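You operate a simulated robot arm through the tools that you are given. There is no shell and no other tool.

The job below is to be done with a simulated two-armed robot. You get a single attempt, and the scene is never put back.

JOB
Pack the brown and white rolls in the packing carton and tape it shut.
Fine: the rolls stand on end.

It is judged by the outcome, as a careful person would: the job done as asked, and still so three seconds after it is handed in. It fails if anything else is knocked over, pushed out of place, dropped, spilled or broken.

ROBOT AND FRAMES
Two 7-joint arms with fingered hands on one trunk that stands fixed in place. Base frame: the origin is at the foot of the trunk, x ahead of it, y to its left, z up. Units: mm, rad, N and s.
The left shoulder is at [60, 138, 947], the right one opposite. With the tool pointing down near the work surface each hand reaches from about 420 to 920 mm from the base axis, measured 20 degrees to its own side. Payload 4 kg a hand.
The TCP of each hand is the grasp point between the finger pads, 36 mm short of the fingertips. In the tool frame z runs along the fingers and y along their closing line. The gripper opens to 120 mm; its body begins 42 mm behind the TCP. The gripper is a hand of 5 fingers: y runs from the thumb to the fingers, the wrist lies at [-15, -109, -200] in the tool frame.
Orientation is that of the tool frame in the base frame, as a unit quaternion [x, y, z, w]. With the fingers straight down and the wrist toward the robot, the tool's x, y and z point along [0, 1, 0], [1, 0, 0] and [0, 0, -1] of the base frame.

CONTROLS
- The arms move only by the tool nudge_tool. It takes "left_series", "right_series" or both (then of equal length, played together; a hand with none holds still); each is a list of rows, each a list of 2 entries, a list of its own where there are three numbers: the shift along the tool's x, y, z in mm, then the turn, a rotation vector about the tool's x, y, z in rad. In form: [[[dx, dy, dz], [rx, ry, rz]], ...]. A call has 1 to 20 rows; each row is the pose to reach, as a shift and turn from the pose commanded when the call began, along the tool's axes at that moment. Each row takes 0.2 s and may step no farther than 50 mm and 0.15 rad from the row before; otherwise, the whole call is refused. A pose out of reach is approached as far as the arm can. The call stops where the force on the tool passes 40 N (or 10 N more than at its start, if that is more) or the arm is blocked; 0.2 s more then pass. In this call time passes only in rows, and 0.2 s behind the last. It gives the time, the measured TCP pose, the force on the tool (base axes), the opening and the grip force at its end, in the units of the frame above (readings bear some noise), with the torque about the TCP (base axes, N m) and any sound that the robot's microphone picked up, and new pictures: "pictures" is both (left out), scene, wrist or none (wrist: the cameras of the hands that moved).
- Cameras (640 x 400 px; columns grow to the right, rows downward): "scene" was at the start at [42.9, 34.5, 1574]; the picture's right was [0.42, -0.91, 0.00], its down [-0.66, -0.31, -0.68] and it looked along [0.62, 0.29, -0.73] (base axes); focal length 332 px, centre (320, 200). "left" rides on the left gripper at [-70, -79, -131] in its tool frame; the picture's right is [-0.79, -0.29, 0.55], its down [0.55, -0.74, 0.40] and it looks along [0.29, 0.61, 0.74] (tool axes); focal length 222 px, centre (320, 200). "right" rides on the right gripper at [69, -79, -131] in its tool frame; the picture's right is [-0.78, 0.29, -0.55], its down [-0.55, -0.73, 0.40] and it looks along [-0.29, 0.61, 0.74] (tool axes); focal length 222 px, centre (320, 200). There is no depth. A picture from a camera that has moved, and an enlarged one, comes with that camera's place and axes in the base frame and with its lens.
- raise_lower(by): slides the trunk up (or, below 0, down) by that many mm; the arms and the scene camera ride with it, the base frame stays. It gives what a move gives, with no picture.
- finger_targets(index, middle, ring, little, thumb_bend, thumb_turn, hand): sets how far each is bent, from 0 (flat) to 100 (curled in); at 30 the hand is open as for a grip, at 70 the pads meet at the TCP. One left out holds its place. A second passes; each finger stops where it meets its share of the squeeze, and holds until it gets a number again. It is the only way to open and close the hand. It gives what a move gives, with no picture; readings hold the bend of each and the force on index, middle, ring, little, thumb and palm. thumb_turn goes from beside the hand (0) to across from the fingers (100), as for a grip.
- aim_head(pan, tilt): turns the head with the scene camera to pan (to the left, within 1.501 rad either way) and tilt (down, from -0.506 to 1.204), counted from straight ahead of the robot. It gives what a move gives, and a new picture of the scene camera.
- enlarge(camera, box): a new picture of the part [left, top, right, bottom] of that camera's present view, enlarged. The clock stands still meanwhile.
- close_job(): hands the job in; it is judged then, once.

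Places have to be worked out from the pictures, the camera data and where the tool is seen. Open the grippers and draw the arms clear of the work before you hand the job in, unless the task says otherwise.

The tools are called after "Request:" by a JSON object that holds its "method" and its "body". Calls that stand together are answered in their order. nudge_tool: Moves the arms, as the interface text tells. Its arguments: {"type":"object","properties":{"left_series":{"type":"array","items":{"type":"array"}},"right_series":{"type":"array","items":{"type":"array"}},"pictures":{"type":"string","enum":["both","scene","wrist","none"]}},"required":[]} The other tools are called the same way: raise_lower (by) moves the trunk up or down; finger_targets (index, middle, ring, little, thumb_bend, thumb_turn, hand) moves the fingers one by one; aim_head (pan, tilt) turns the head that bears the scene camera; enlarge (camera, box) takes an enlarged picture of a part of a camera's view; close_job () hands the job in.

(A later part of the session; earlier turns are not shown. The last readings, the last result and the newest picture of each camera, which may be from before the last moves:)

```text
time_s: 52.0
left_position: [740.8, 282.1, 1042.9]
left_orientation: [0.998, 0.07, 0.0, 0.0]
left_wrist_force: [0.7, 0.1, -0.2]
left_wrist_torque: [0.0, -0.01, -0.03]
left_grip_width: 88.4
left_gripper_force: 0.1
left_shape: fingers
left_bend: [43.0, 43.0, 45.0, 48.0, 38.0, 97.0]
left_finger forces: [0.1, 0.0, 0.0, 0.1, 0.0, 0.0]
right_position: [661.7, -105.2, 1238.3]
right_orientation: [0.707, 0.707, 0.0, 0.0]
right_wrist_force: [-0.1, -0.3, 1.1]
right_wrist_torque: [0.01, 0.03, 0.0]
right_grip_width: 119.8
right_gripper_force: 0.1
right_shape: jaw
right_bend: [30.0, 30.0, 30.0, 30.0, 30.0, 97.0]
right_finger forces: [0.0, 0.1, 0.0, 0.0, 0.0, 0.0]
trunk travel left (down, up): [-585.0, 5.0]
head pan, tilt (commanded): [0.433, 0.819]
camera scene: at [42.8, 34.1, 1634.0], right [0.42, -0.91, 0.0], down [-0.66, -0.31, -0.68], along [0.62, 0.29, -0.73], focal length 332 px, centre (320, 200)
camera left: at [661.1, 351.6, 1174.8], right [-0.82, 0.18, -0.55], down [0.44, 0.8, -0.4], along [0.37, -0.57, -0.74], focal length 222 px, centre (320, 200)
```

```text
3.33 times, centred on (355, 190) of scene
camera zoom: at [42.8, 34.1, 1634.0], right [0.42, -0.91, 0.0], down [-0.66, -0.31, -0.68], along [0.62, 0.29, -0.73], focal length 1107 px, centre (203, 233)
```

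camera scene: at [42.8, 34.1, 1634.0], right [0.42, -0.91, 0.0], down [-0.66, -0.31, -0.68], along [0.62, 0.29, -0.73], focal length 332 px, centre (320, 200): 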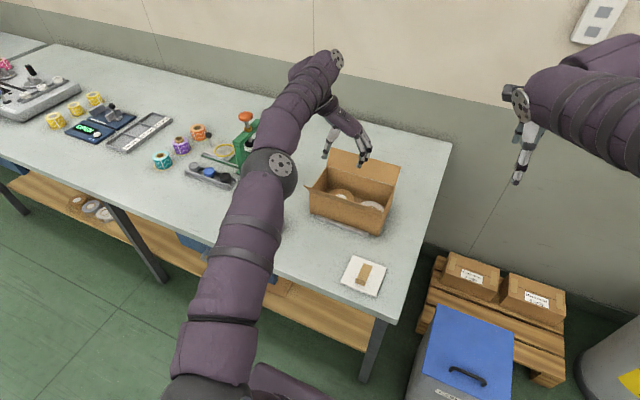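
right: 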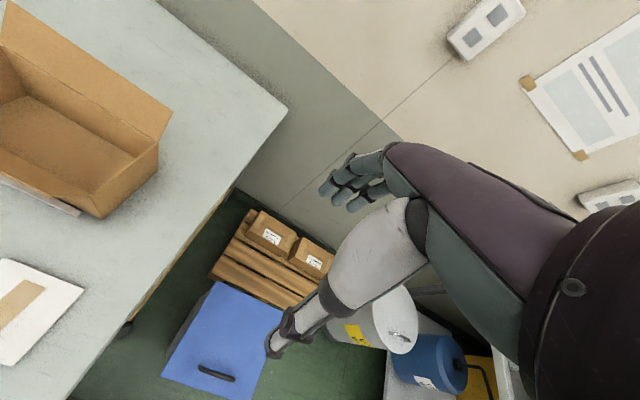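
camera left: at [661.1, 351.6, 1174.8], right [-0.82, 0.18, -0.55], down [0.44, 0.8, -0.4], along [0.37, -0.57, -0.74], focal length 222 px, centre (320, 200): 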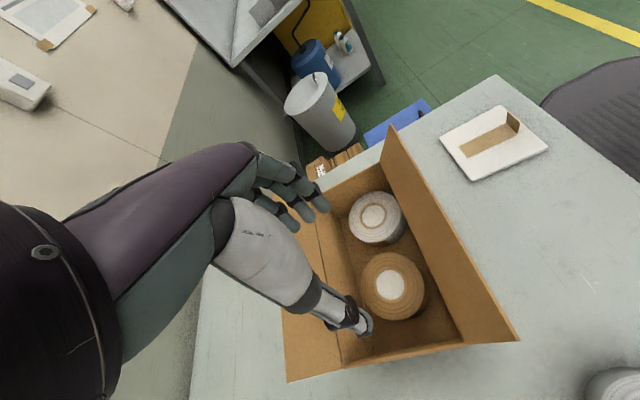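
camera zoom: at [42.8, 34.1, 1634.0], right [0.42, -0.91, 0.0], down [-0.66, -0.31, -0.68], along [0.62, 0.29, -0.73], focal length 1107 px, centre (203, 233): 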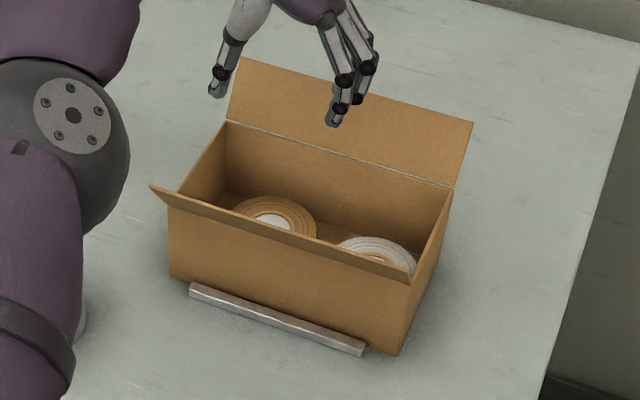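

Both rolls stand on end inside. Now for the flaps: I'll turn the left hand back to wrist-toward-robot, fingers straight and thumb folded, and bring it above and beyond the far flap.

Request:
{"method": "finger_targets", "body": {"hand": "left", "index": 30, "middle": 30, "ring": 30, "little": 30, "thumb_bend": 70}}

Request:
{"method": "nudge_tool", "body": {"left_series": [[[5.5, 2.8, -5], [0, 0, -0.143]], [[11, 5.6, -10], [0, 0, -0.286]], [[16.5, 8.4, -15], [0, 0, -0.429]], [[22, 11.2, -20], [0, 0, -0.572]], [[27.5, 14, -20], [0, 0, -0.715]], [[33, 16.8, -20], [0, 0, -0.858]], [[39, 19.6, -20], [0, 0, -1.0]], [[44.5, 22.4, -20], [0, 0, -1.144]], [[50, 25.2, -20], [0, 0, -1.287]], [[55.6, 28, -20], [0, 0, -1.43]]], "pictures": "both"}}

Request:
{"method": "enlarge", "body": {"camera": "scene", "box": [290, 60, 440, 240]}}

Request:
{"method": "enlarge", "body": {"camera": "right", "box": [0, 0, 200, 220]}}

```text
time_s: 53.0
left_position: [742.1, 283.3, 1042.1]
left_orientation: [0.998, 0.069, 0.0, -0.001]
left_wrist_force: [0.2, -1.0, 0.3]
left_wrist_torque: [0.05, 0.04, 0.0]
left_grip_width: 61.2
left_gripper_force: 0.1
left_shape: fingers
left_bend: [30.0, 30.0, 30.0, 30.0, 70.0, 97.0]
left_finger forces: [0.0, 0.0, 0.0, 0.0, 0.1, 0.1]
right_position: [661.3, -106.8, 1239.8]
right_orientation: [0.706, 0.708, 0.0, 0.0]
right_wrist_force: [0.3, 0.0, -0.1]
right_wrist_torque: [0.01, 0.0, -0.04]
right_grip_width: 119.6
right_gripper_force: 0.1
right_shape: jaw
right_bend: [30.0, 30.0, 30.0, 30.0, 30.0, 97.0]
right_finger forces: [0.1, 0.0, 0.1, 0.0, 0.1, 0.1]
trunk travel left (down, up): [-585.0, 5.0]
head pan, tilt (commanded): [0.433, 0.819]
```

```text
time_s: 55.2
left_position: [800.1, 263.0, 1062.7]
left_orientation: [0.707, 0.707, 0.001, 0.001]
left_wrist_force: [0.2, 0.0, 0.2]
left_wrist_torque: [-0.02, 0.01, 0.04]
left_grip_width: 61.1
left_gripper_force: 0.1
left_shape: fingers
left_bend: [30.0, 30.0, 30.0, 30.0, 70.0, 97.0]
left_finger forces: [0.0, 0.0, 0.0, 0.1, 0.0, 0.0]
right_position: [661.3, -106.3, 1238.9]
right_orientation: [0.707, 0.707, -0.001, 0.001]
right_wrist_force: [0.3, 0.3, -0.8]
right_wrist_torque: [0.01, -0.02, -0.01]
right_grip_width: 119.7
right_gripper_force: 0.1
right_shape: jaw
right_bend: [30.0, 30.0, 30.0, 30.0, 30.0, 97.0]
right_finger forces: [0.1, 0.0, 0.0, 0.0, 0.0, 0.1]
trunk travel left (down, up): [-585.0, 5.0]
head pan, tilt (commanded): [0.433, 0.819]
camera scene: at [43.3, 33.6, 1634.0], right [0.42, -0.91, 0.0], down [-0.66, -0.31, -0.68], along [0.62, 0.29, -0.73], focal length 332 px, centre (320, 200)
camera left: at [721.0, 193.6, 1195.0], right [-0.29, -0.78, -0.55], down [-0.73, 0.55, -0.4], along [0.61, 0.29, -0.74], focal length 222 px, centre (320, 200)
```

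scene: 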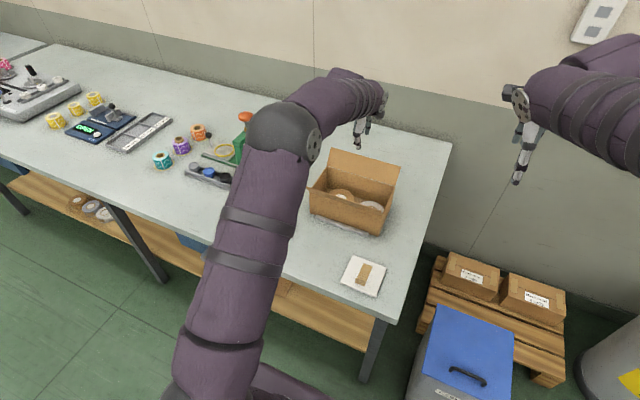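
left: 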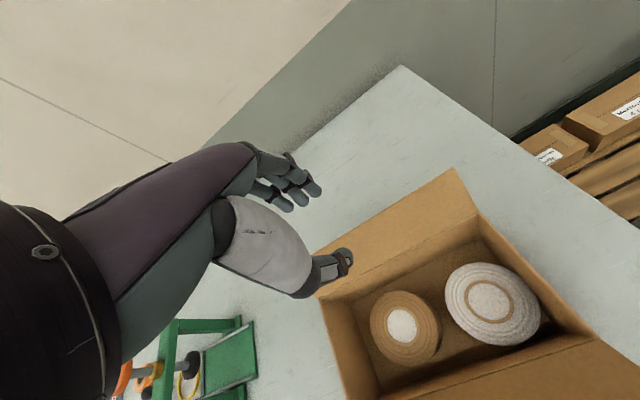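

```text
2.22 times, centred on (365, 150) of scene
camera zoom: at [43.3, 33.6, 1634.0], right [0.42, -0.91, 0.0], down [-0.66, -0.31, -0.68], along [0.62, 0.29, -0.73], focal length 738 px, centre (220, 311)
```

zoom: 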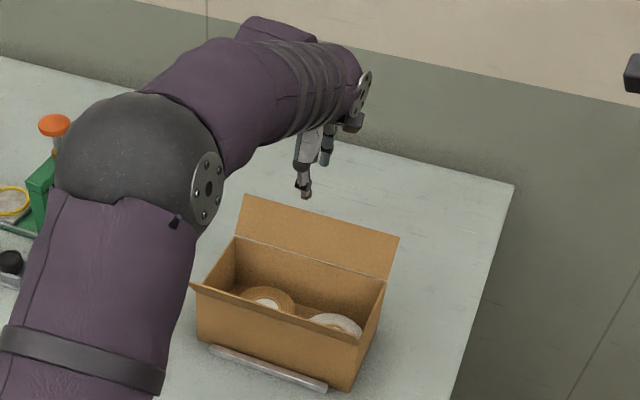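

```text
1.82 times, centred on (100, 110) of right
camera zoom: at [582.0, -37.5, 1370.2], right [0.29, -0.78, 0.55], down [-0.73, -0.55, -0.4], along [0.61, -0.29, -0.74], focal length 404 px, centre (720, 364)
```

zoom: 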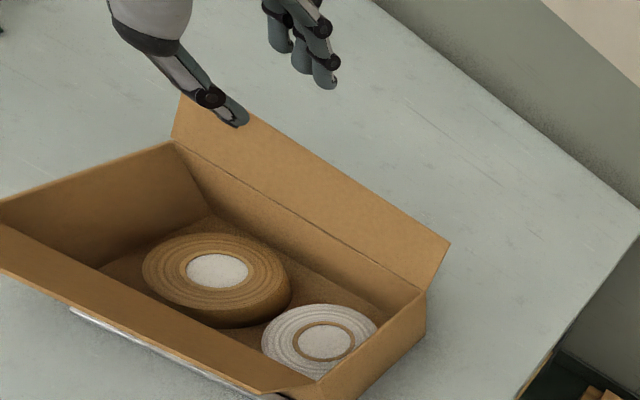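

The straight fingers are ~20 mm beyond the flap's top edge. I'll lower them behind the flap (tips ~18 mm below its edge), centred along its length.

Request:
{"method": "nudge_tool", "body": {"left_series": [[[-7, 2, 20], [0, 0, 0]], [[-14, 4, 40], [0, 0, 0]], [[-20, 4, 60], [0, 0, 0]], [[-20, 4, 78], [0, 0, 0]]], "pictures": "wrist"}}

Request:
{"method": "enlarge", "body": {"camera": "right", "box": [0, 0, 200, 220]}}

```text
time_s: 56.2
left_position: [805.0, 243.9, 985.1]
left_orientation: [0.707, 0.707, 0.0, 0.0]
left_wrist_force: [0.1, 0.1, -0.1]
left_wrist_torque: [-0.02, 0.01, 0.01]
left_grip_width: 61.2
left_gripper_force: 0.0
left_shape: fingers
left_bend: [30.0, 30.0, 30.0, 30.0, 70.0, 97.0]
left_finger forces: [0.0, 0.0, 0.0, 0.1, 0.0, 0.0]
right_position: [660.9, -107.0, 1239.3]
right_orientation: [0.707, 0.707, 0.0, 0.0]
right_wrist_force: [-1.0, 0.4, -0.3]
right_wrist_torque: [-0.03, -0.02, 0.01]
right_grip_width: 119.7
right_gripper_force: 0.0
right_shape: jaw
right_bend: [30.0, 30.0, 30.0, 30.0, 30.0, 97.0]
right_finger forces: [0.0, 0.1, 0.0, 0.1, 0.0, 0.1]
trunk travel left (down, up): [-585.0, 5.0]
head pan, tilt (commanded): [0.433, 0.819]
camera left: at [724.7, 174.3, 1116.3], right [-0.29, -0.78, -0.55], down [-0.73, 0.55, -0.4], along [0.61, 0.29, -0.74], focal length 222 px, centre (320, 200)
```

left: 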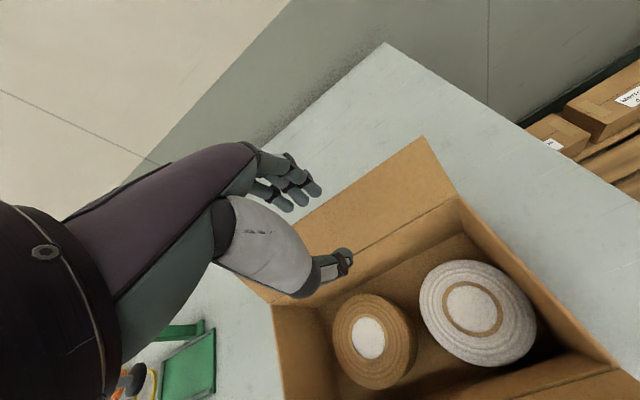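

```text
1.82 times, centred on (100, 110) of right
camera zoom: at [582.0, -36.6, 1370.2], right [0.29, -0.78, 0.55], down [-0.73, -0.55, -0.4], along [0.61, -0.29, -0.74], focal length 404 px, centre (720, 364)
```

zoom: 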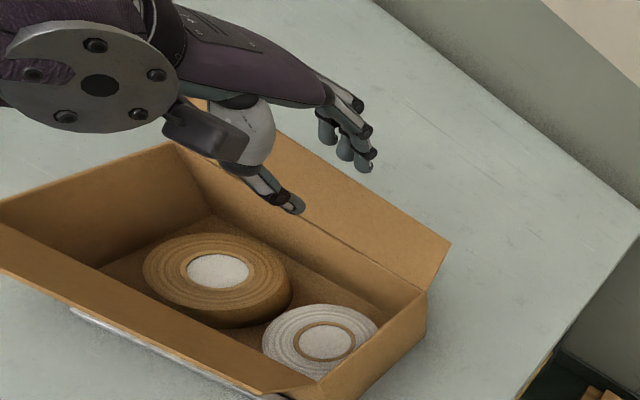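

Fingers are behind the flap. Pulling toward the robot in small steps to swing the flap up, watching force.

Request:
{"method": "nudge_tool", "body": {"left_series": [[[0, -8, 0], [0, 0, 0]], [[0, -16, 0], [0, 0, 0]], [[0, -24, 0], [0, 0, 0]], [[0, -32, 0], [0, 0, 0]], [[0, -40, 0], [0, 0, 0]]], "pictures": "wrist"}}

Request:
{"method": "enlarge", "body": {"camera": "right", "box": [0, 0, 200, 220]}}

```text
time_s: 57.4
left_position: [764.3, 242.3, 985.2]
left_orientation: [0.708, 0.707, 0.0, 0.0]
left_wrist_force: [-0.6, 0.6, 0.1]
left_wrist_torque: [0.01, -0.02, 0.01]
left_grip_width: 61.5
left_gripper_force: 0.0
left_shape: fingers
left_bend: [30.0, 30.0, 30.0, 30.0, 70.0, 97.0]
left_finger forces: [0.1, 0.1, 0.0, 0.1, 0.0, 0.0]
right_position: [661.7, -106.9, 1240.4]
right_orientation: [0.707, 0.707, 0.0, -0.001]
right_wrist_force: [0.6, 1.0, 0.3]
right_wrist_torque: [-0.01, 0.03, 0.0]
right_grip_width: 119.5
right_gripper_force: 0.1
right_shape: jaw
right_bend: [30.0, 30.0, 30.0, 30.0, 30.0, 97.0]
right_finger forces: [0.0, 0.0, 0.1, 0.1, 0.1, 0.0]
trunk travel left (down, up): [-585.0, 5.0]
head pan, tilt (commanded): [0.433, 0.819]
camera left: at [684.4, 173.8, 1116.7], right [-0.29, -0.78, -0.55], down [-0.73, 0.55, -0.4], along [0.61, 0.28, -0.74], focal length 222 px, centre (320, 200)
```

left: 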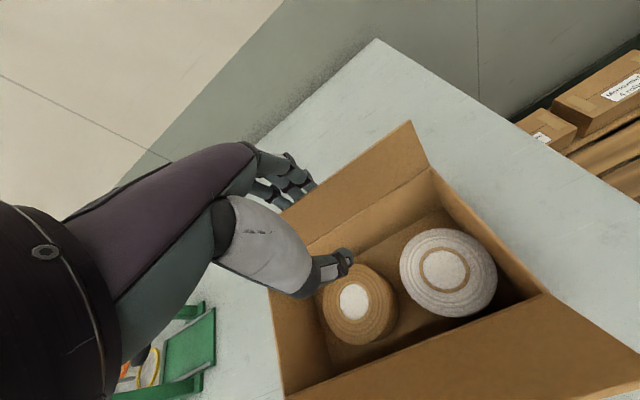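

```text
1.82 times, centred on (100, 110) of right
camera zoom: at [581.6, -37.0, 1370.4], right [0.29, -0.78, 0.55], down [-0.73, -0.55, -0.4], along [0.61, -0.29, -0.74], focal length 404 px, centre (720, 364)
```

zoom: 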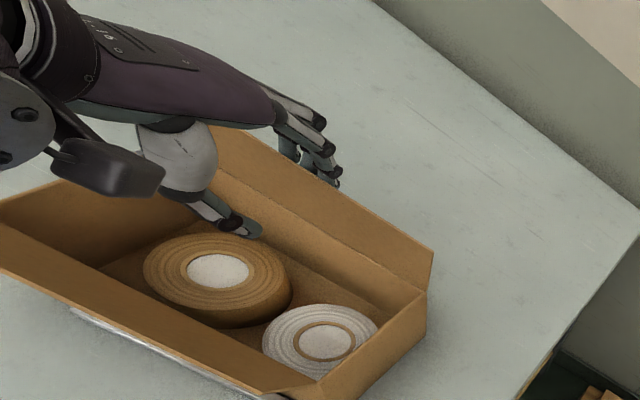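

The flap follows easily. Continuing to pull it past vertical.

Request:
{"method": "nudge_tool", "body": {"left_series": [[[0, -9, 0], [0, 0, 0]], [[0, -18, 0], [0, 0, 0]], [[0, -27, 0], [0, 0, 0]], [[0, -36, 0], [0, 0, 0]], [[0, -44, 0], [0, 0, 0]], [[0, -50, 2], [0, 0, 0]]], "pictures": "wrist"}}

Request:
{"method": "enlarge", "body": {"camera": "right", "box": [0, 0, 200, 220]}}

Request:
{"method": "enlarge", "body": {"camera": "scene", "box": [290, 100, 430, 250]}}

```text
time_s: 58.8
left_position: [714.4, 244.0, 982.4]
left_orientation: [0.707, 0.707, 0.0, 0.001]
left_wrist_force: [0.4, 0.3, -0.1]
left_wrist_torque: [-0.04, -0.05, 0.05]
left_grip_width: 61.7
left_gripper_force: 0.2
left_shape: fingers
left_bend: [30.0, 30.0, 30.0, 30.0, 70.0, 97.0]
left_finger forces: [0.1, 0.0, 0.0, 0.0, 0.0, 0.0]
right_position: [660.1, -105.9, 1240.1]
right_orientation: [0.707, 0.707, 0.0, 0.0]
right_wrist_force: [0.7, 0.4, -0.2]
right_wrist_torque: [0.01, 0.0, -0.01]
right_grip_width: 119.7
right_gripper_force: 0.1
right_shape: jaw
right_bend: [30.0, 30.0, 30.0, 30.0, 30.0, 97.0]
right_finger forces: [0.1, 0.0, 0.0, 0.1, 0.0, 0.1]
trunk travel left (down, up): [-585.0, 5.0]
head pan, tilt (commanded): [0.433, 0.819]
camera left: at [634.5, 173.9, 1114.5], right [-0.29, -0.78, -0.55], down [-0.73, 0.55, -0.4], along [0.61, 0.28, -0.74], focal length 222 px, centre (320, 200)
```

left: 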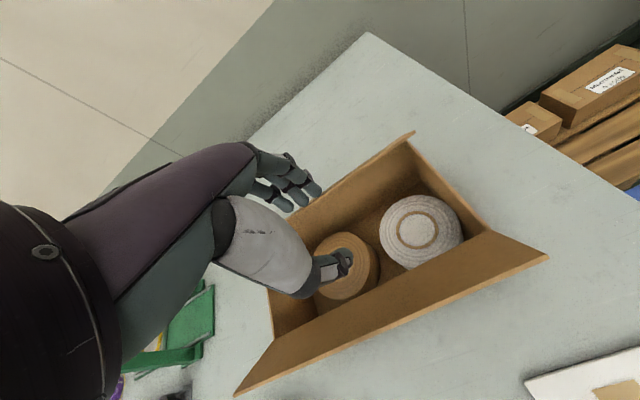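

```text
1.82 times, centred on (100, 110) of right
camera zoom: at [581.7, -36.9, 1370.4], right [0.29, -0.78, 0.55], down [-0.73, -0.55, -0.4], along [0.61, -0.29, -0.74], focal length 404 px, centre (720, 364)
```

zoom: 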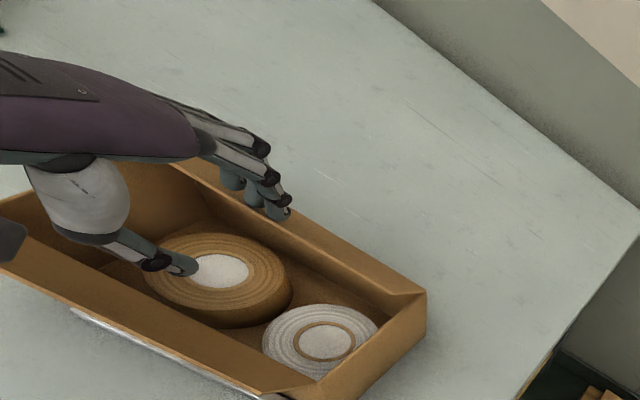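

```text
2.67 times, centred on (360, 175) of scene
camera zoom: at [43.0, 34.3, 1634.0], right [0.42, -0.91, 0.0], down [-0.66, -0.31, -0.68], along [0.62, 0.29, -0.73], focal length 885 px, centre (213, 267)
```

zoom: 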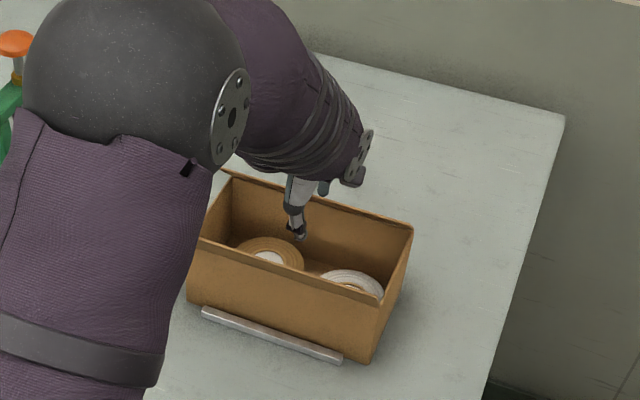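

The far flap is now tilted ~45° inward under the fingers. I'll press it on down toward closed while moving slightly toward the robot.

Request:
{"method": "nudge_tool", "body": {"left_series": [[[0, -2, 7], [0, 0, 0]], [[0, -4, 13], [0, 0, 0]], [[0, -6, 19], [0, 0, 0]], [[0, -7, 24], [0, 0, 0]]], "pictures": "wrist"}}

Request:
{"method": "enlarge", "body": {"camera": "right", "box": [0, 0, 200, 220]}}

```text
time_s: 59.8
left_position: [707.4, 244.3, 956.9]
left_orientation: [0.708, 0.706, 0.0, 0.0]
left_wrist_force: [0.6, -0.6, -0.6]
left_wrist_torque: [0.0, -0.01, 0.02]
left_grip_width: 61.5
left_gripper_force: 0.1
left_shape: fingers
left_bend: [30.0, 30.0, 30.0, 30.0, 70.0, 97.0]
left_finger forces: [0.0, 0.0, 0.1, 0.0, 0.0, 0.1]
right_position: [661.3, -105.4, 1240.0]
right_orientation: [0.707, 0.707, 0.0, -0.001]
right_wrist_force: [-0.2, -0.1, -0.9]
right_wrist_torque: [-0.02, -0.08, -0.01]
right_grip_width: 119.9
right_gripper_force: 0.0
right_shape: jaw
right_bend: [30.0, 30.0, 30.0, 30.0, 30.0, 97.0]
right_finger forces: [0.1, 0.0, 0.1, 0.0, 0.1, 0.0]
trunk travel left (down, up): [-585.0, 5.0]
head pan, tilt (commanded): [0.433, 0.819]
camera left: at [627.5, 174.2, 1090.1], right [-0.29, -0.78, -0.55], down [-0.73, 0.55, -0.4], along [0.61, 0.29, -0.74], focal length 222 px, centre (320, 200)
```

left: 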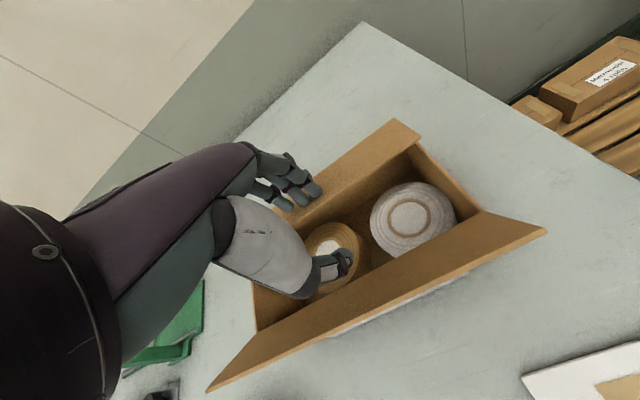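

```text
1.82 times, centred on (100, 110) of right
camera zoom: at [581.8, -36.9, 1370.3], right [0.29, -0.78, 0.55], down [-0.73, -0.55, -0.4], along [0.61, -0.29, -0.74], focal length 404 px, centre (720, 364)
```

zoom: 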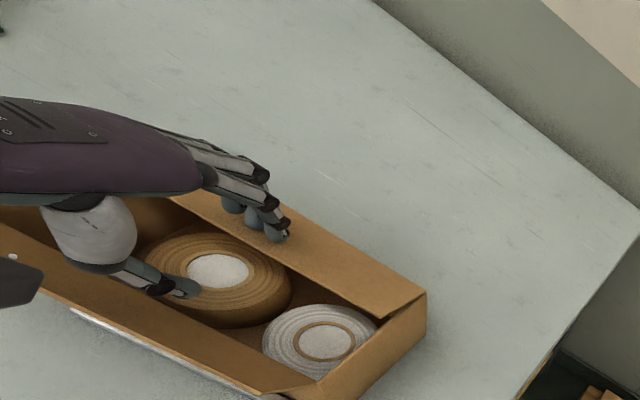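

The far flap is nearly closed (roughly 15–20° up). Pressing it down gently until resistance appears.

Request:
{"method": "nudge_tool", "body": {"left_series": [[[0, -1, 3], [0, 0, 0]], [[0, -2, 6], [0, 0, 0]], [[0, -2, 8], [0, 0, 0]], [[0, -2, 10], [0, 0, 0]]], "pictures": "wrist"}}

Request:
{"method": "enlarge", "body": {"camera": "right", "box": [0, 0, 200, 220]}}

```text
time_s: 60.8
left_position: [705.7, 242.7, 947.9]
left_orientation: [0.707, 0.707, 0.001, 0.0]
left_wrist_force: [0.1, -1.7, 0.2]
left_wrist_torque: [0.0, -0.02, 0.0]
left_grip_width: 61.5
left_gripper_force: 0.1
left_shape: fingers
left_bend: [30.0, 30.0, 30.0, 30.0, 70.0, 97.0]
left_finger forces: [0.1, 0.0, 0.0, 0.0, 0.0, 0.0]
right_position: [660.4, -106.5, 1239.6]
right_orientation: [0.707, 0.707, 0.0, 0.0]
right_wrist_force: [-0.8, -0.9, -0.2]
right_wrist_torque: [0.0, 0.02, 0.0]
right_grip_width: 119.7
right_gripper_force: 0.1
right_shape: jaw
right_bend: [30.0, 30.0, 30.0, 30.0, 30.0, 97.0]
right_finger forces: [0.1, 0.0, 0.1, 0.1, 0.0, 0.0]
trunk travel left (down, up): [-585.0, 5.0]
head pan, tilt (commanded): [0.433, 0.819]
camera left: at [625.8, 173.9, 1080.7], right [-0.29, -0.78, -0.55], down [-0.73, 0.55, -0.4], along [0.61, 0.28, -0.74], focal length 222 px, centre (320, 200)
```

left: 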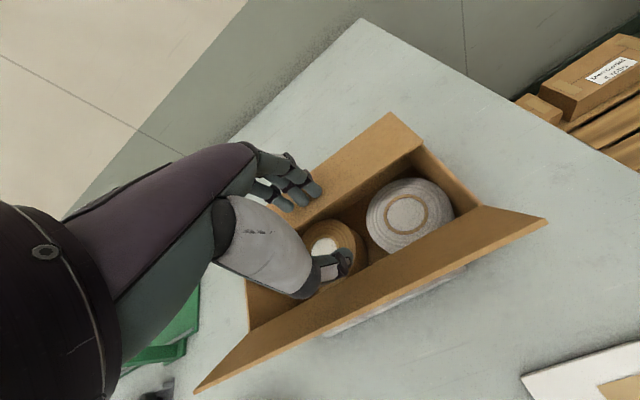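

```text
1.82 times, centred on (100, 110) of right
camera zoom: at [581.8, -36.9, 1370.3], right [0.29, -0.78, 0.55], down [-0.73, -0.55, -0.4], along [0.61, -0.29, -0.74], focal length 404 px, centre (720, 364)
```

zoom: 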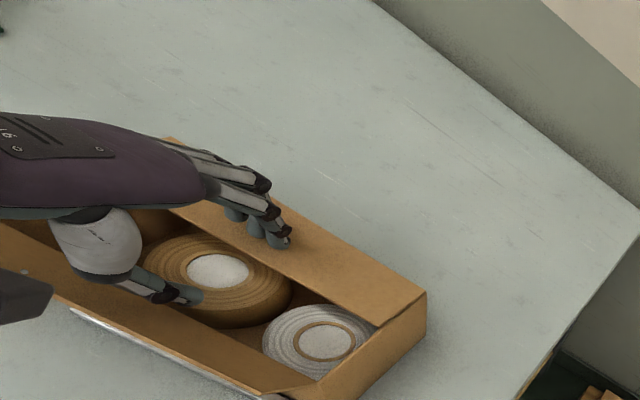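

The flap looks flat now with almost no resistance. I'll raise the hand 25 mm to see whether the flap stays down or springs back.

Request:
{"method": "nudge_tool", "body": {"left_series": [[[0, 0, -10], [0, 0, 0]], [[0, 0, -25], [0, 0, 0]]], "pictures": "wrist"}}

Request:
{"method": "enlarge", "body": {"camera": "right", "box": [0, 0, 200, 220]}}

```text
time_s: 61.4
left_position: [704.5, 243.7, 974.6]
left_orientation: [0.708, 0.706, 0.0, 0.0]
left_wrist_force: [0.1, -0.3, -0.5]
left_wrist_torque: [0.02, 0.01, 0.02]
left_grip_width: 61.5
left_gripper_force: 0.2
left_shape: fingers
left_bend: [30.0, 30.0, 30.0, 30.0, 70.0, 97.0]
left_finger forces: [0.0, 0.0, 0.1, 0.0, 0.0, 0.0]
right_position: [659.9, -105.9, 1239.1]
right_orientation: [0.707, 0.707, 0.001, 0.0]
right_wrist_force: [0.5, -0.2, -0.2]
right_wrist_torque: [0.03, -0.03, 0.0]
right_grip_width: 119.8
right_gripper_force: 0.0
right_shape: jaw
right_bend: [30.0, 30.0, 30.0, 30.0, 30.0, 97.0]
right_finger forces: [0.0, 0.1, 0.1, 0.0, 0.0, 0.0]
trunk travel left (down, up): [-585.0, 5.0]
head pan, tilt (commanded): [0.433, 0.819]
camera left: at [625.3, 174.0, 1105.9], right [-0.29, -0.78, -0.55], down [-0.73, 0.55, -0.4], along [0.61, 0.29, -0.74], focal length 222 px, centre (320, 200)
```

left: 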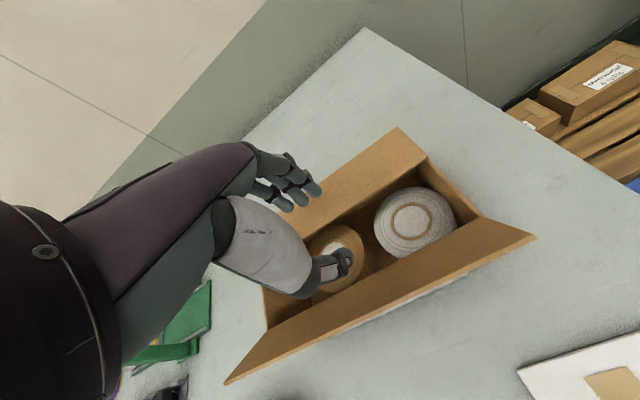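

```text
1.82 times, centred on (100, 110) of right
camera zoom: at [581.5, -37.0, 1370.5], right [0.29, -0.78, 0.55], down [-0.73, -0.55, -0.4], along [0.61, -0.29, -0.74], focal length 404 px, centre (720, 364)
```

zoom: 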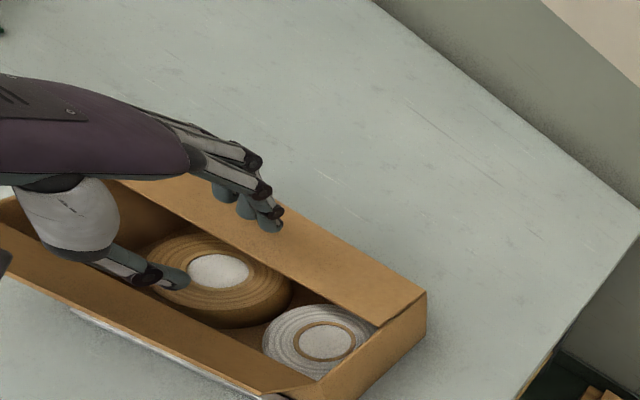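

The flap stays where put — no spring-back. Now the near flap: I'll raise the left hand, move it back over to the robot side of the near flap, and lower the finger backs in front of it.

Request:
{"method": "nudge_tool", "body": {"left_series": [[[0, 0, -30], [0, 0, 0]], [[0, 0, -60], [0, 0, 0]], [[0, -40, -62], [0, 0, 0]], [[0, -80, -62], [0, 0, 0]], [[0, -120, -62], [0, 0, 0]], [[0, -155, -62], [0, 0, 0]]], "pictures": "wrist"}}

Request:
{"method": "enlarge", "body": {"camera": "right", "box": [0, 0, 200, 240]}}

```text
time_s: 62.8
left_position: [549.5, 243.1, 1036.7]
left_orientation: [0.708, 0.707, 0.0, 0.001]
left_wrist_force: [0.4, -0.2, -0.5]
left_wrist_torque: [0.01, 0.0, 0.01]
left_grip_width: 61.4
left_gripper_force: 0.0
left_shape: fingers
left_bend: [30.0, 30.0, 30.0, 30.0, 70.0, 97.0]
left_finger forces: [0.0, 0.0, 0.0, 0.0, 0.0, 0.0]
right_position: [660.6, -106.2, 1240.3]
right_orientation: [0.707, 0.707, 0.001, 0.0]
right_wrist_force: [-0.2, 0.4, 0.1]
right_wrist_torque: [0.04, -0.02, -0.01]
right_grip_width: 119.6
right_gripper_force: 0.1
right_shape: jaw
right_bend: [30.0, 30.0, 30.0, 30.0, 30.0, 97.0]
right_finger forces: [0.1, 0.0, 0.0, 0.0, 0.0, 0.0]
trunk travel left (down, up): [-585.0, 5.0]
head pan, tilt (commanded): [0.433, 0.819]
camera left: at [469.8, 174.5, 1168.0], right [-0.29, -0.78, -0.55], down [-0.73, 0.55, -0.4], along [0.61, 0.29, -0.74], focal length 222 px, centre (320, 200)
```

left: 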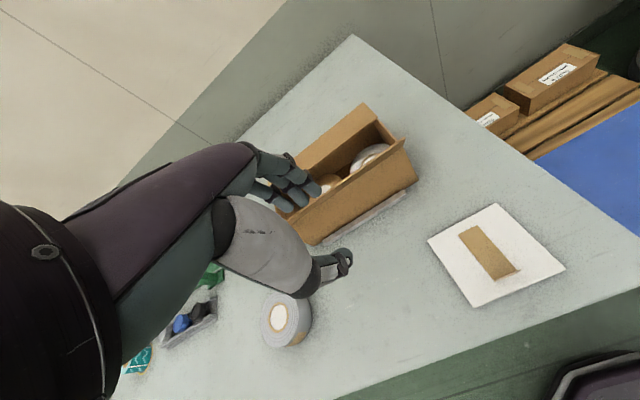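

```text
1.67 times, centred on (100, 120) of right
camera zoom: at [581.0, -36.9, 1370.7], right [0.29, -0.78, 0.55], down [-0.73, -0.55, -0.4], along [0.61, -0.29, -0.74], focal length 370 px, centre (687, 333)
```

zoom: 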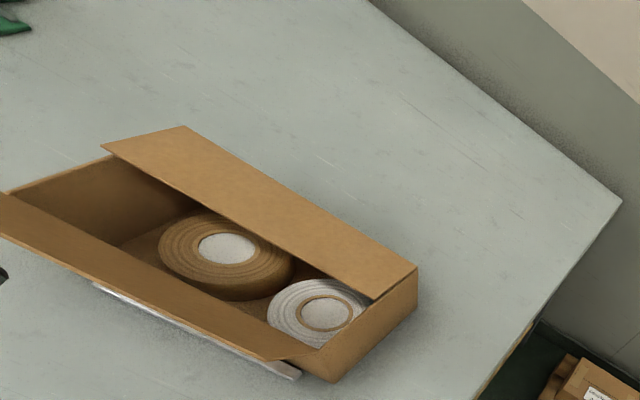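

The far flap rests nearly closed. Lowering in front of the near flap and pushing +x to swing it up.

Request:
{"method": "nudge_tool", "body": {"left_series": [[[0, 0, 25], [0, 0, 0]], [[0, 0, 50], [0, 0, 0]], [[0, 0, 56], [0, 0, 0]], [[0, 12, 56], [0, 0, 0]], [[0, 24, 56], [0, 0, 0]], [[0, 34, 56], [0, 0, 0]], [[0, 44, 56], [0, 0, 0]], [[0, 54, 56], [0, 0, 0]]], "pictures": "wrist"}}

Request:
{"method": "enlarge", "body": {"camera": "right", "box": [0, 0, 200, 240]}}

Request:
{"method": "enlarge", "body": {"camera": "scene", "box": [280, 110, 420, 250]}}

```text
time_s: 64.6
left_position: [602.6, 243.2, 978.6]
left_orientation: [0.708, 0.706, 0.0, 0.001]
left_wrist_force: [-0.6, -0.2, 0.5]
left_wrist_torque: [-0.01, 0.04, -0.03]
left_grip_width: 61.3
left_gripper_force: 0.1
left_shape: fingers
left_bend: [30.0, 30.0, 30.0, 30.0, 70.0, 97.0]
left_finger forces: [0.0, 0.0, 0.0, 0.0, 0.0, 0.0]
right_position: [660.3, -105.4, 1238.7]
right_orientation: [0.707, 0.708, 0.0, 0.0]
right_wrist_force: [-0.4, -0.7, 0.2]
right_wrist_torque: [-0.01, 0.0, -0.02]
right_grip_width: 119.7
right_gripper_force: 0.0
right_shape: jaw
right_bend: [30.0, 30.0, 30.0, 30.0, 30.0, 97.0]
right_finger forces: [0.0, 0.0, 0.0, 0.0, 0.0, 0.0]
trunk travel left (down, up): [-585.0, 5.0]
head pan, tilt (commanded): [0.433, 0.819]
camera left: at [523.8, 173.9, 1111.5], right [-0.29, -0.78, -0.55], down [-0.73, 0.55, -0.4], along [0.61, 0.28, -0.74], focal length 222 px, centre (320, 200)
```

left: 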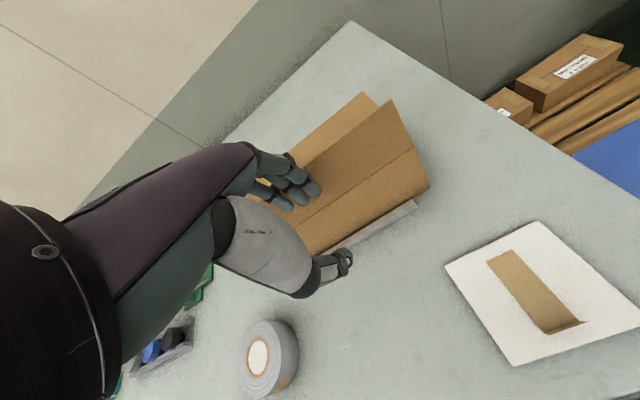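

```text
1.67 times, centred on (100, 120) of right
camera zoom: at [581.6, -36.9, 1370.4], right [0.29, -0.78, 0.55], down [-0.73, -0.55, -0.4], along [0.61, -0.29, -0.74], focal length 370 px, centre (687, 333)
```

zoom: 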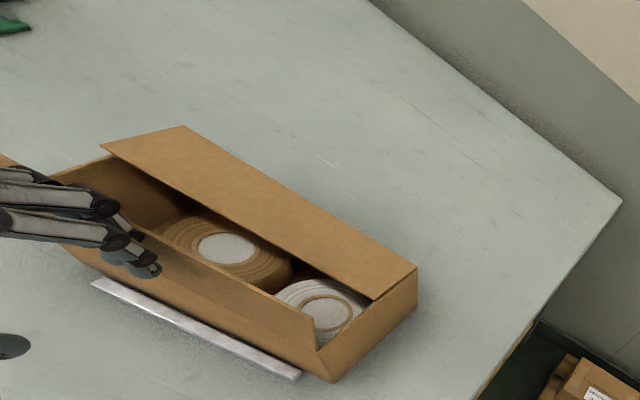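

```text
2.86 times, centred on (350, 180) of scene
camera zoom: at [42.8, 34.3, 1634.0], right [0.42, -0.91, 0.0], down [-0.66, -0.31, -0.68], along [0.62, 0.29, -0.73], focal length 949 px, centre (234, 257)
```

zoom: 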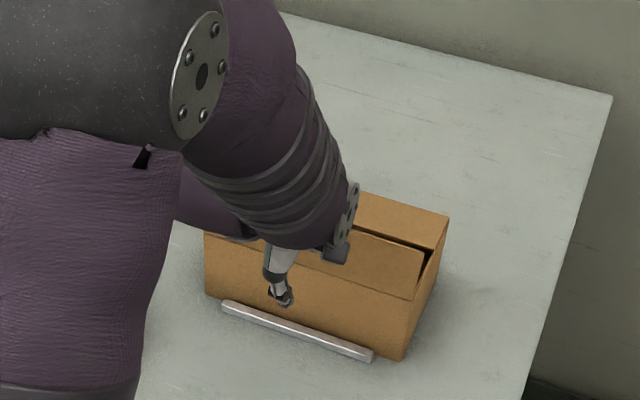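

The near flap is upright and moving freely. Continuing +x, then pressing down.

Request:
{"method": "nudge_tool", "body": {"left_series": [[[0, 9, 0], [0, 0, 0]], [[0, 18, 0], [0, 0, 0]], [[0, 26, 0], [0, 0, 0]], [[0, 33, 3], [0, 0, 0]], [[0, 38, 9], [0, 0, 0]], [[0, 41, 16], [0, 0, 0]]], "pictures": "wrist"}}

Request:
{"method": "enlarge", "body": {"camera": "right", "box": [0, 0, 200, 240]}}

```text
time_s: 66.0
left_position: [645.6, 242.9, 962.1]
left_orientation: [0.708, 0.706, 0.0, -0.001]
left_wrist_force: [-0.7, -0.9, 0.4]
left_wrist_torque: [0.0, 0.01, 0.01]
left_grip_width: 61.5
left_gripper_force: 0.1
left_shape: fingers
left_bend: [30.0, 30.0, 30.0, 30.0, 70.0, 97.0]
left_finger forces: [0.1, 0.0, 0.0, 0.0, 0.0, 0.0]
right_position: [659.8, -106.0, 1238.5]
right_orientation: [0.708, 0.707, 0.0, 0.0]
right_wrist_force: [-0.6, -0.5, -0.1]
right_wrist_torque: [0.02, 0.01, -0.02]
right_grip_width: 119.8
right_gripper_force: 0.0
right_shape: jaw
right_bend: [30.0, 30.0, 30.0, 30.0, 30.0, 97.0]
right_finger forces: [0.0, 0.1, 0.0, 0.1, 0.0, 0.0]
trunk travel left (down, up): [-585.0, 5.0]
head pan, tilt (commanded): [0.433, 0.819]
camera left: at [565.7, 174.3, 1095.3], right [-0.29, -0.78, -0.55], down [-0.73, 0.55, -0.4], along [0.61, 0.29, -0.74], focal length 222 px, centre (320, 200)
```

left: 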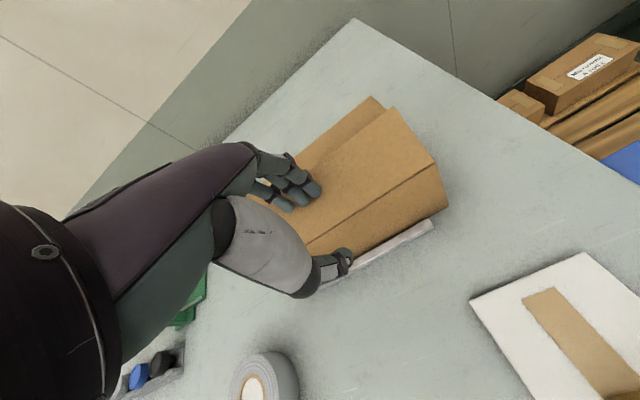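

```text
1.67 times, centred on (100, 120) of right
camera zoom: at [581.9, -36.8, 1370.3], right [0.29, -0.78, 0.55], down [-0.73, -0.55, -0.4], along [0.61, -0.29, -0.74], focal length 370 px, centre (687, 333)
```

zoom: 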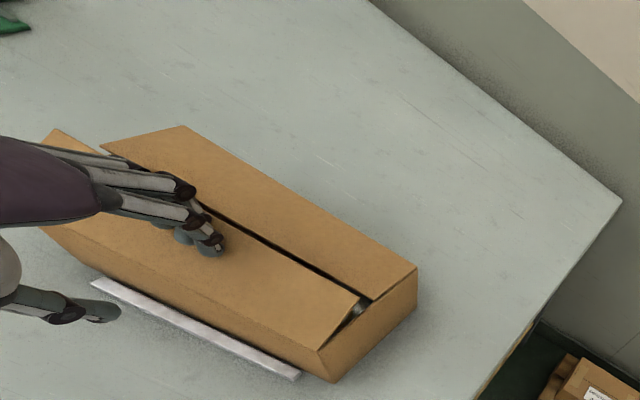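

Nearly closed. Pressing the near flap down the rest of the way.

Request:
{"method": "nudge_tool", "body": {"left_series": [[[0, 2, 4], [0, 0, 0]], [[0, 4, 8], [0, 0, 0]], [[0, 5, 11], [0, 0, 0]], [[0, 5, 13], [0, 0, 0]]], "pictures": "wrist"}}

Request:
{"method": "enlarge", "body": {"camera": "right", "box": [0, 0, 200, 240]}}

Request:
{"method": "enlarge", "body": {"camera": "left", "box": [230, 80, 480, 300]}}

```text
time_s: 67.0
left_position: [650.0, 243.9, 950.6]
left_orientation: [0.708, 0.707, 0.001, 0.0]
left_wrist_force: [0.7, -1.2, -0.4]
left_wrist_torque: [-0.01, 0.0, 0.02]
left_grip_width: 61.3
left_gripper_force: 0.0
left_shape: fingers
left_bend: [30.0, 30.0, 30.0, 30.0, 70.0, 97.0]
left_finger forces: [0.1, 0.1, 0.1, 0.0, 0.1, 0.0]
right_position: [661.6, -106.6, 1238.2]
right_orientation: [0.707, 0.707, 0.0, 0.0]
right_wrist_force: [0.7, 0.1, -0.1]
right_wrist_torque: [-0.04, -0.03, 0.03]
right_grip_width: 119.9
right_gripper_force: 0.1
right_shape: jaw
right_bend: [30.0, 30.0, 30.0, 30.0, 30.0, 97.0]
right_finger forces: [0.0, 0.0, 0.1, 0.1, 0.1, 0.0]
trunk travel left (down, up): [-585.0, 5.0]
head pan, tilt (commanded): [0.433, 0.819]
camera left: at [570.3, 174.0, 1082.6], right [-0.29, -0.78, -0.55], down [-0.73, 0.55, -0.4], along [0.61, 0.28, -0.74], focal length 222 px, centre (320, 200)
```

left: 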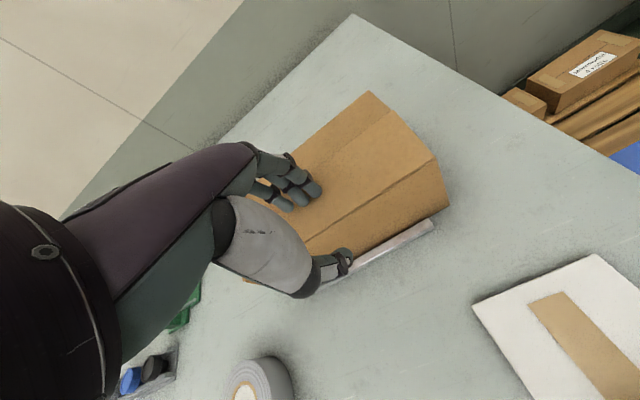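

```text
1.67 times, centred on (100, 120) of right
camera zoom: at [581.7, -36.9, 1370.4], right [0.29, -0.78, 0.55], down [-0.73, -0.55, -0.4], along [0.61, -0.29, -0.74], focal length 370 px, centre (687, 333)
```

zoom: 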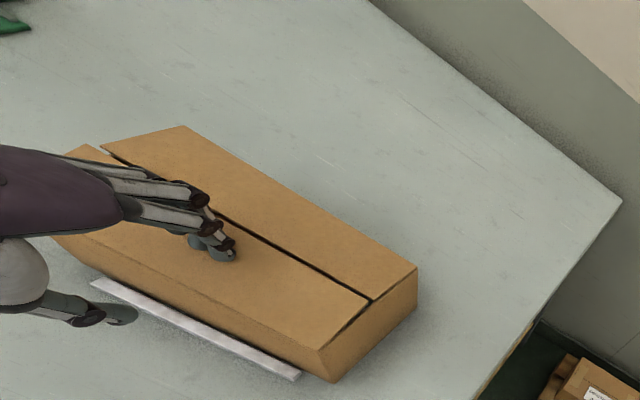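

```text
1.82 times, centred on (355, 190) of left
camera zoom: at [570.3, 174.0, 1082.6], right [-0.29, -0.78, -0.55], down [-0.73, 0.55, -0.4], along [0.61, 0.28, -0.74], focal length 404 px, centre (256, 218)
```

zoom: 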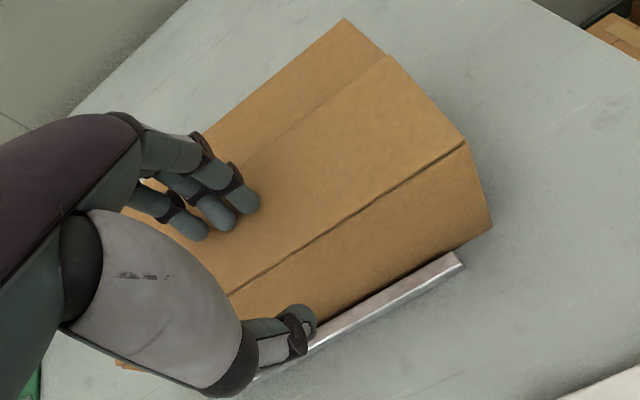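

Both flaps are closed and meeting at the seam near x≈745. I'll lift the left hand straight up and retract it to the left so the right arm has room, and check the flaps stay shut.

Request:
{"method": "nudge_tool", "body": {"left_series": [[[0, 0, -12], [0, 0, 0]], [[0, 0, -40], [0, 0, 0]], [[0, 0, -80], [0, 0, 0]], [[35, -15, -105], [0, 0, 0]], [[75, -30, -125], [0, 0, 0]], [[115, -45, -145], [0, 0, 0]], [[155, -60, -165], [0, 0, 0]], [[195, -75, -180], [0, 0, 0]], [[225, -90, -195], [0, 0, 0]]], "pictures": "both"}}

Request:
{"method": "enlarge", "body": {"camera": "right", "box": [0, 0, 200, 240]}}

Request:
{"method": "enlarge", "body": {"camera": "scene", "box": [290, 130, 420, 300]}}

```text
time_s: 69.0
left_position: [561.5, 469.4, 1145.5]
left_orientation: [0.708, 0.706, 0.0, 0.0]
left_wrist_force: [0.2, 0.1, 0.0]
left_wrist_torque: [0.01, -0.01, -0.02]
left_grip_width: 61.5
left_gripper_force: 0.1
left_shape: fingers
left_bend: [30.0, 30.0, 30.0, 30.0, 70.0, 97.0]
left_finger forces: [0.0, 0.1, 0.0, 0.0, 0.1, 0.0]
right_position: [660.5, -105.1, 1239.9]
right_orientation: [0.707, 0.707, 0.0, 0.0]
right_wrist_force: [0.1, 0.0, 0.1]
right_wrist_torque: [-0.02, -0.01, -0.06]
right_grip_width: 119.7
right_gripper_force: 0.1
right_shape: jaw
right_bend: [30.0, 30.0, 30.0, 30.0, 30.0, 97.0]
right_finger forces: [0.0, 0.0, 0.0, 0.0, 0.0, 0.1]
trunk travel left (down, up): [-585.0, 5.0]
head pan, tilt (commanded): [0.433, 0.819]
camera scene: at [42.2, 34.8, 1634.0], right [0.42, -0.91, 0.0], down [-0.66, -0.31, -0.68], along [0.62, 0.29, -0.73], focal length 332 px, centre (320, 200)
camera left: at [480.8, 400.4, 1277.7], right [-0.29, -0.78, -0.55], down [-0.73, 0.55, -0.4], along [0.61, 0.28, -0.74], focal length 222 px, centre (320, 200)
```

scene: 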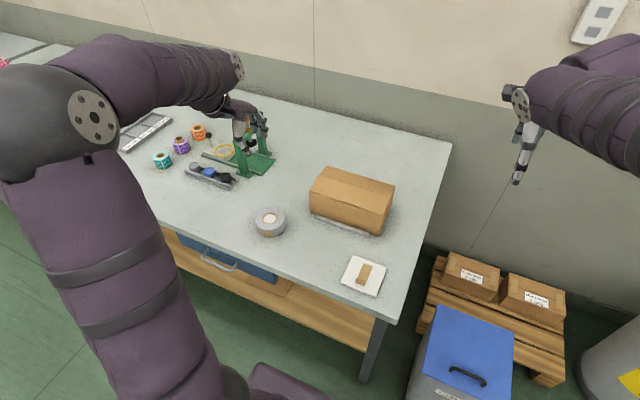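
left: 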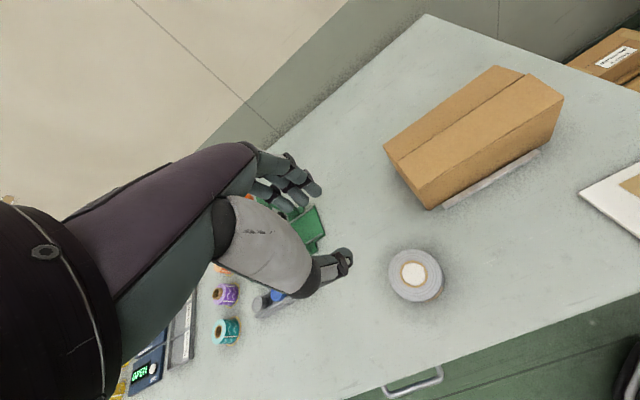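

```text
1.67 times, centred on (100, 120) of right
camera zoom: at [581.0, -36.5, 1370.7], right [0.29, -0.78, 0.55], down [-0.73, -0.55, -0.4], along [0.61, -0.29, -0.74], focal length 370 px, centre (687, 333)
```

zoom: 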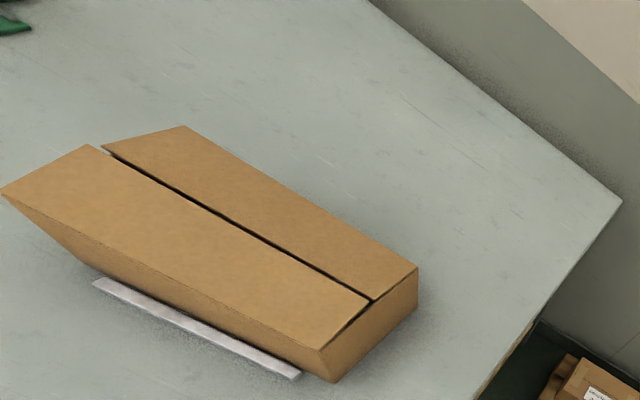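

```text
2.35 times, centred on (355, 215) of scene
camera zoom: at [42.2, 34.8, 1634.0], right [0.42, -0.91, 0.0], down [-0.66, -0.31, -0.68], along [0.62, 0.29, -0.73], focal length 781 px, centre (238, 165)
```

zoom: 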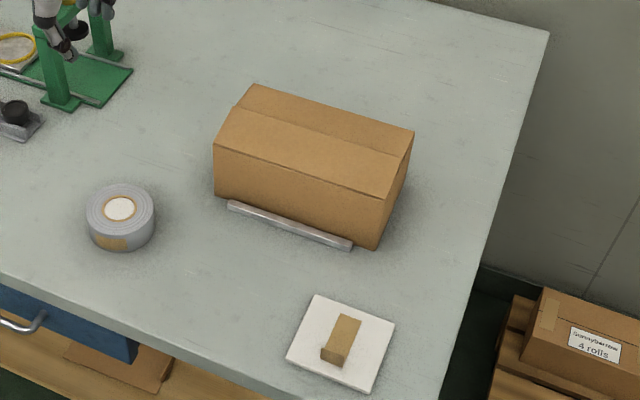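

The flaps stay shut. Now the right hand: moving it above the tape's upright tab at about (503, 128), high first.

Request:
{"method": "nudge_tool", "body": {"right_series": [[[26, -17.5, 27], [0, 0, 0]], [[52, -35, 54], [0, 0, 0]], [[78, -52.5, 80], [0, 0, 0]], [[104, -70, 107], [0, 0, 0]], [[130, -88, 134], [0, 0, 0]], [[156, -105, 160], [0, 0, 0]], [[182, -123, 187], [0, 0, 0]], [[208, -140, 214], [0, 0, 0]], [[234, -158, 240], [0, 0, 0]]], "pictures": "both"}}

Request:
{"method": "enlarge", "body": {"camera": "scene", "box": [280, 150, 440, 320]}}

Request:
{"method": "enlarge", "body": {"camera": "right", "box": [140, 130, 480, 400]}}

```text
time_s: 71.0
left_position: [561.1, 468.5, 1143.4]
left_orientation: [0.708, 0.707, 0.0, 0.0]
left_wrist_force: [-0.7, -0.1, -0.5]
left_wrist_torque: [-0.02, 0.0, 0.01]
left_grip_width: 61.2
left_gripper_force: 0.0
left_shape: fingers
left_bend: [30.0, 30.0, 30.0, 30.0, 70.0, 97.0]
left_finger forces: [0.0, 0.1, 0.0, 0.0, 0.1, 0.0]
right_position: [503.2, 128.8, 999.9]
right_orientation: [0.706, 0.708, 0.001, 0.0]
right_wrist_force: [0.5, -0.7, -0.1]
right_wrist_torque: [-0.02, 0.0, -0.02]
right_grip_width: 119.7
right_gripper_force: 0.0
right_shape: jaw
right_bend: [30.0, 30.0, 30.0, 30.0, 30.0, 97.0]
right_finger forces: [0.1, 0.1, 0.0, 0.0, 0.0, 0.1]
trunk travel left (down, up): [-585.0, 5.0]
head pan, tilt (commanded): [0.433, 0.819]
camera scene: at [42.4, 35.6, 1634.1], right [0.42, -0.91, 0.0], down [-0.66, -0.31, -0.68], along [0.62, 0.29, -0.73], focal length 332 px, centre (320, 200)
camera right: at [423.9, 198.4, 1130.6], right [0.29, -0.78, 0.55], down [-0.73, -0.55, -0.4], along [0.61, -0.29, -0.74], focal length 222 px, centre (320, 200)
```

scene: 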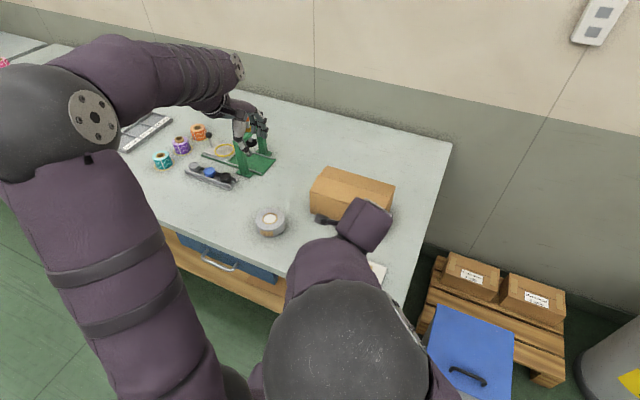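
right: 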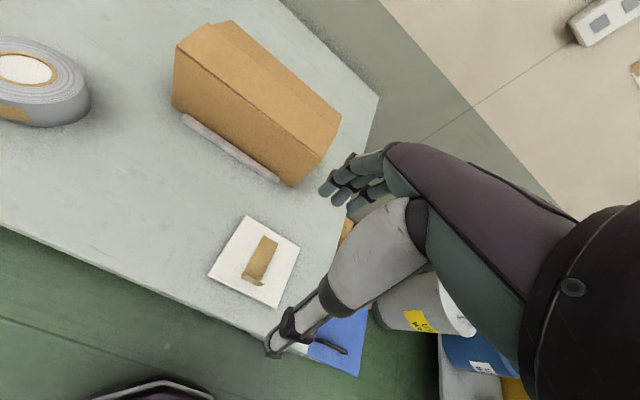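

```text
2.35 times, centred on (360, 235) of scene
camera zoom: at [42.4, 35.6, 1634.1], right [0.42, -0.91, 0.0], down [-0.66, -0.31, -0.68], along [0.62, 0.29, -0.73], focal length 781 px, centre (226, 118)
```

zoom: 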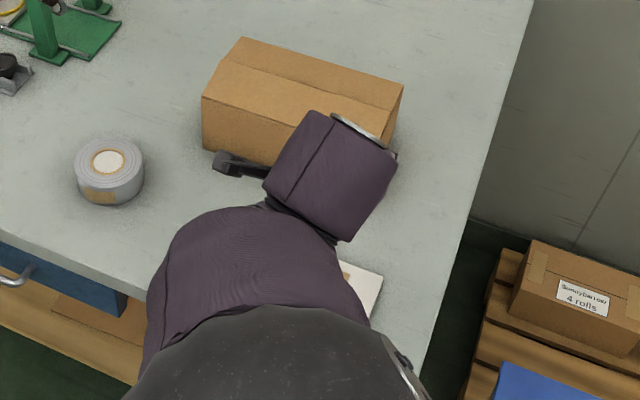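

```text
1.48 times, centred on (310, 265) of right
camera zoom: at [423.9, 198.4, 1130.6], right [0.29, -0.78, 0.55], down [-0.73, -0.55, -0.4], along [0.61, -0.29, -0.74], focal length 329 px, centre (335, 104)
```

zoom: 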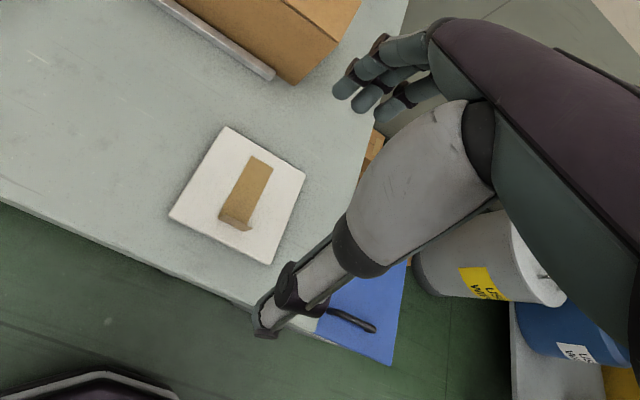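

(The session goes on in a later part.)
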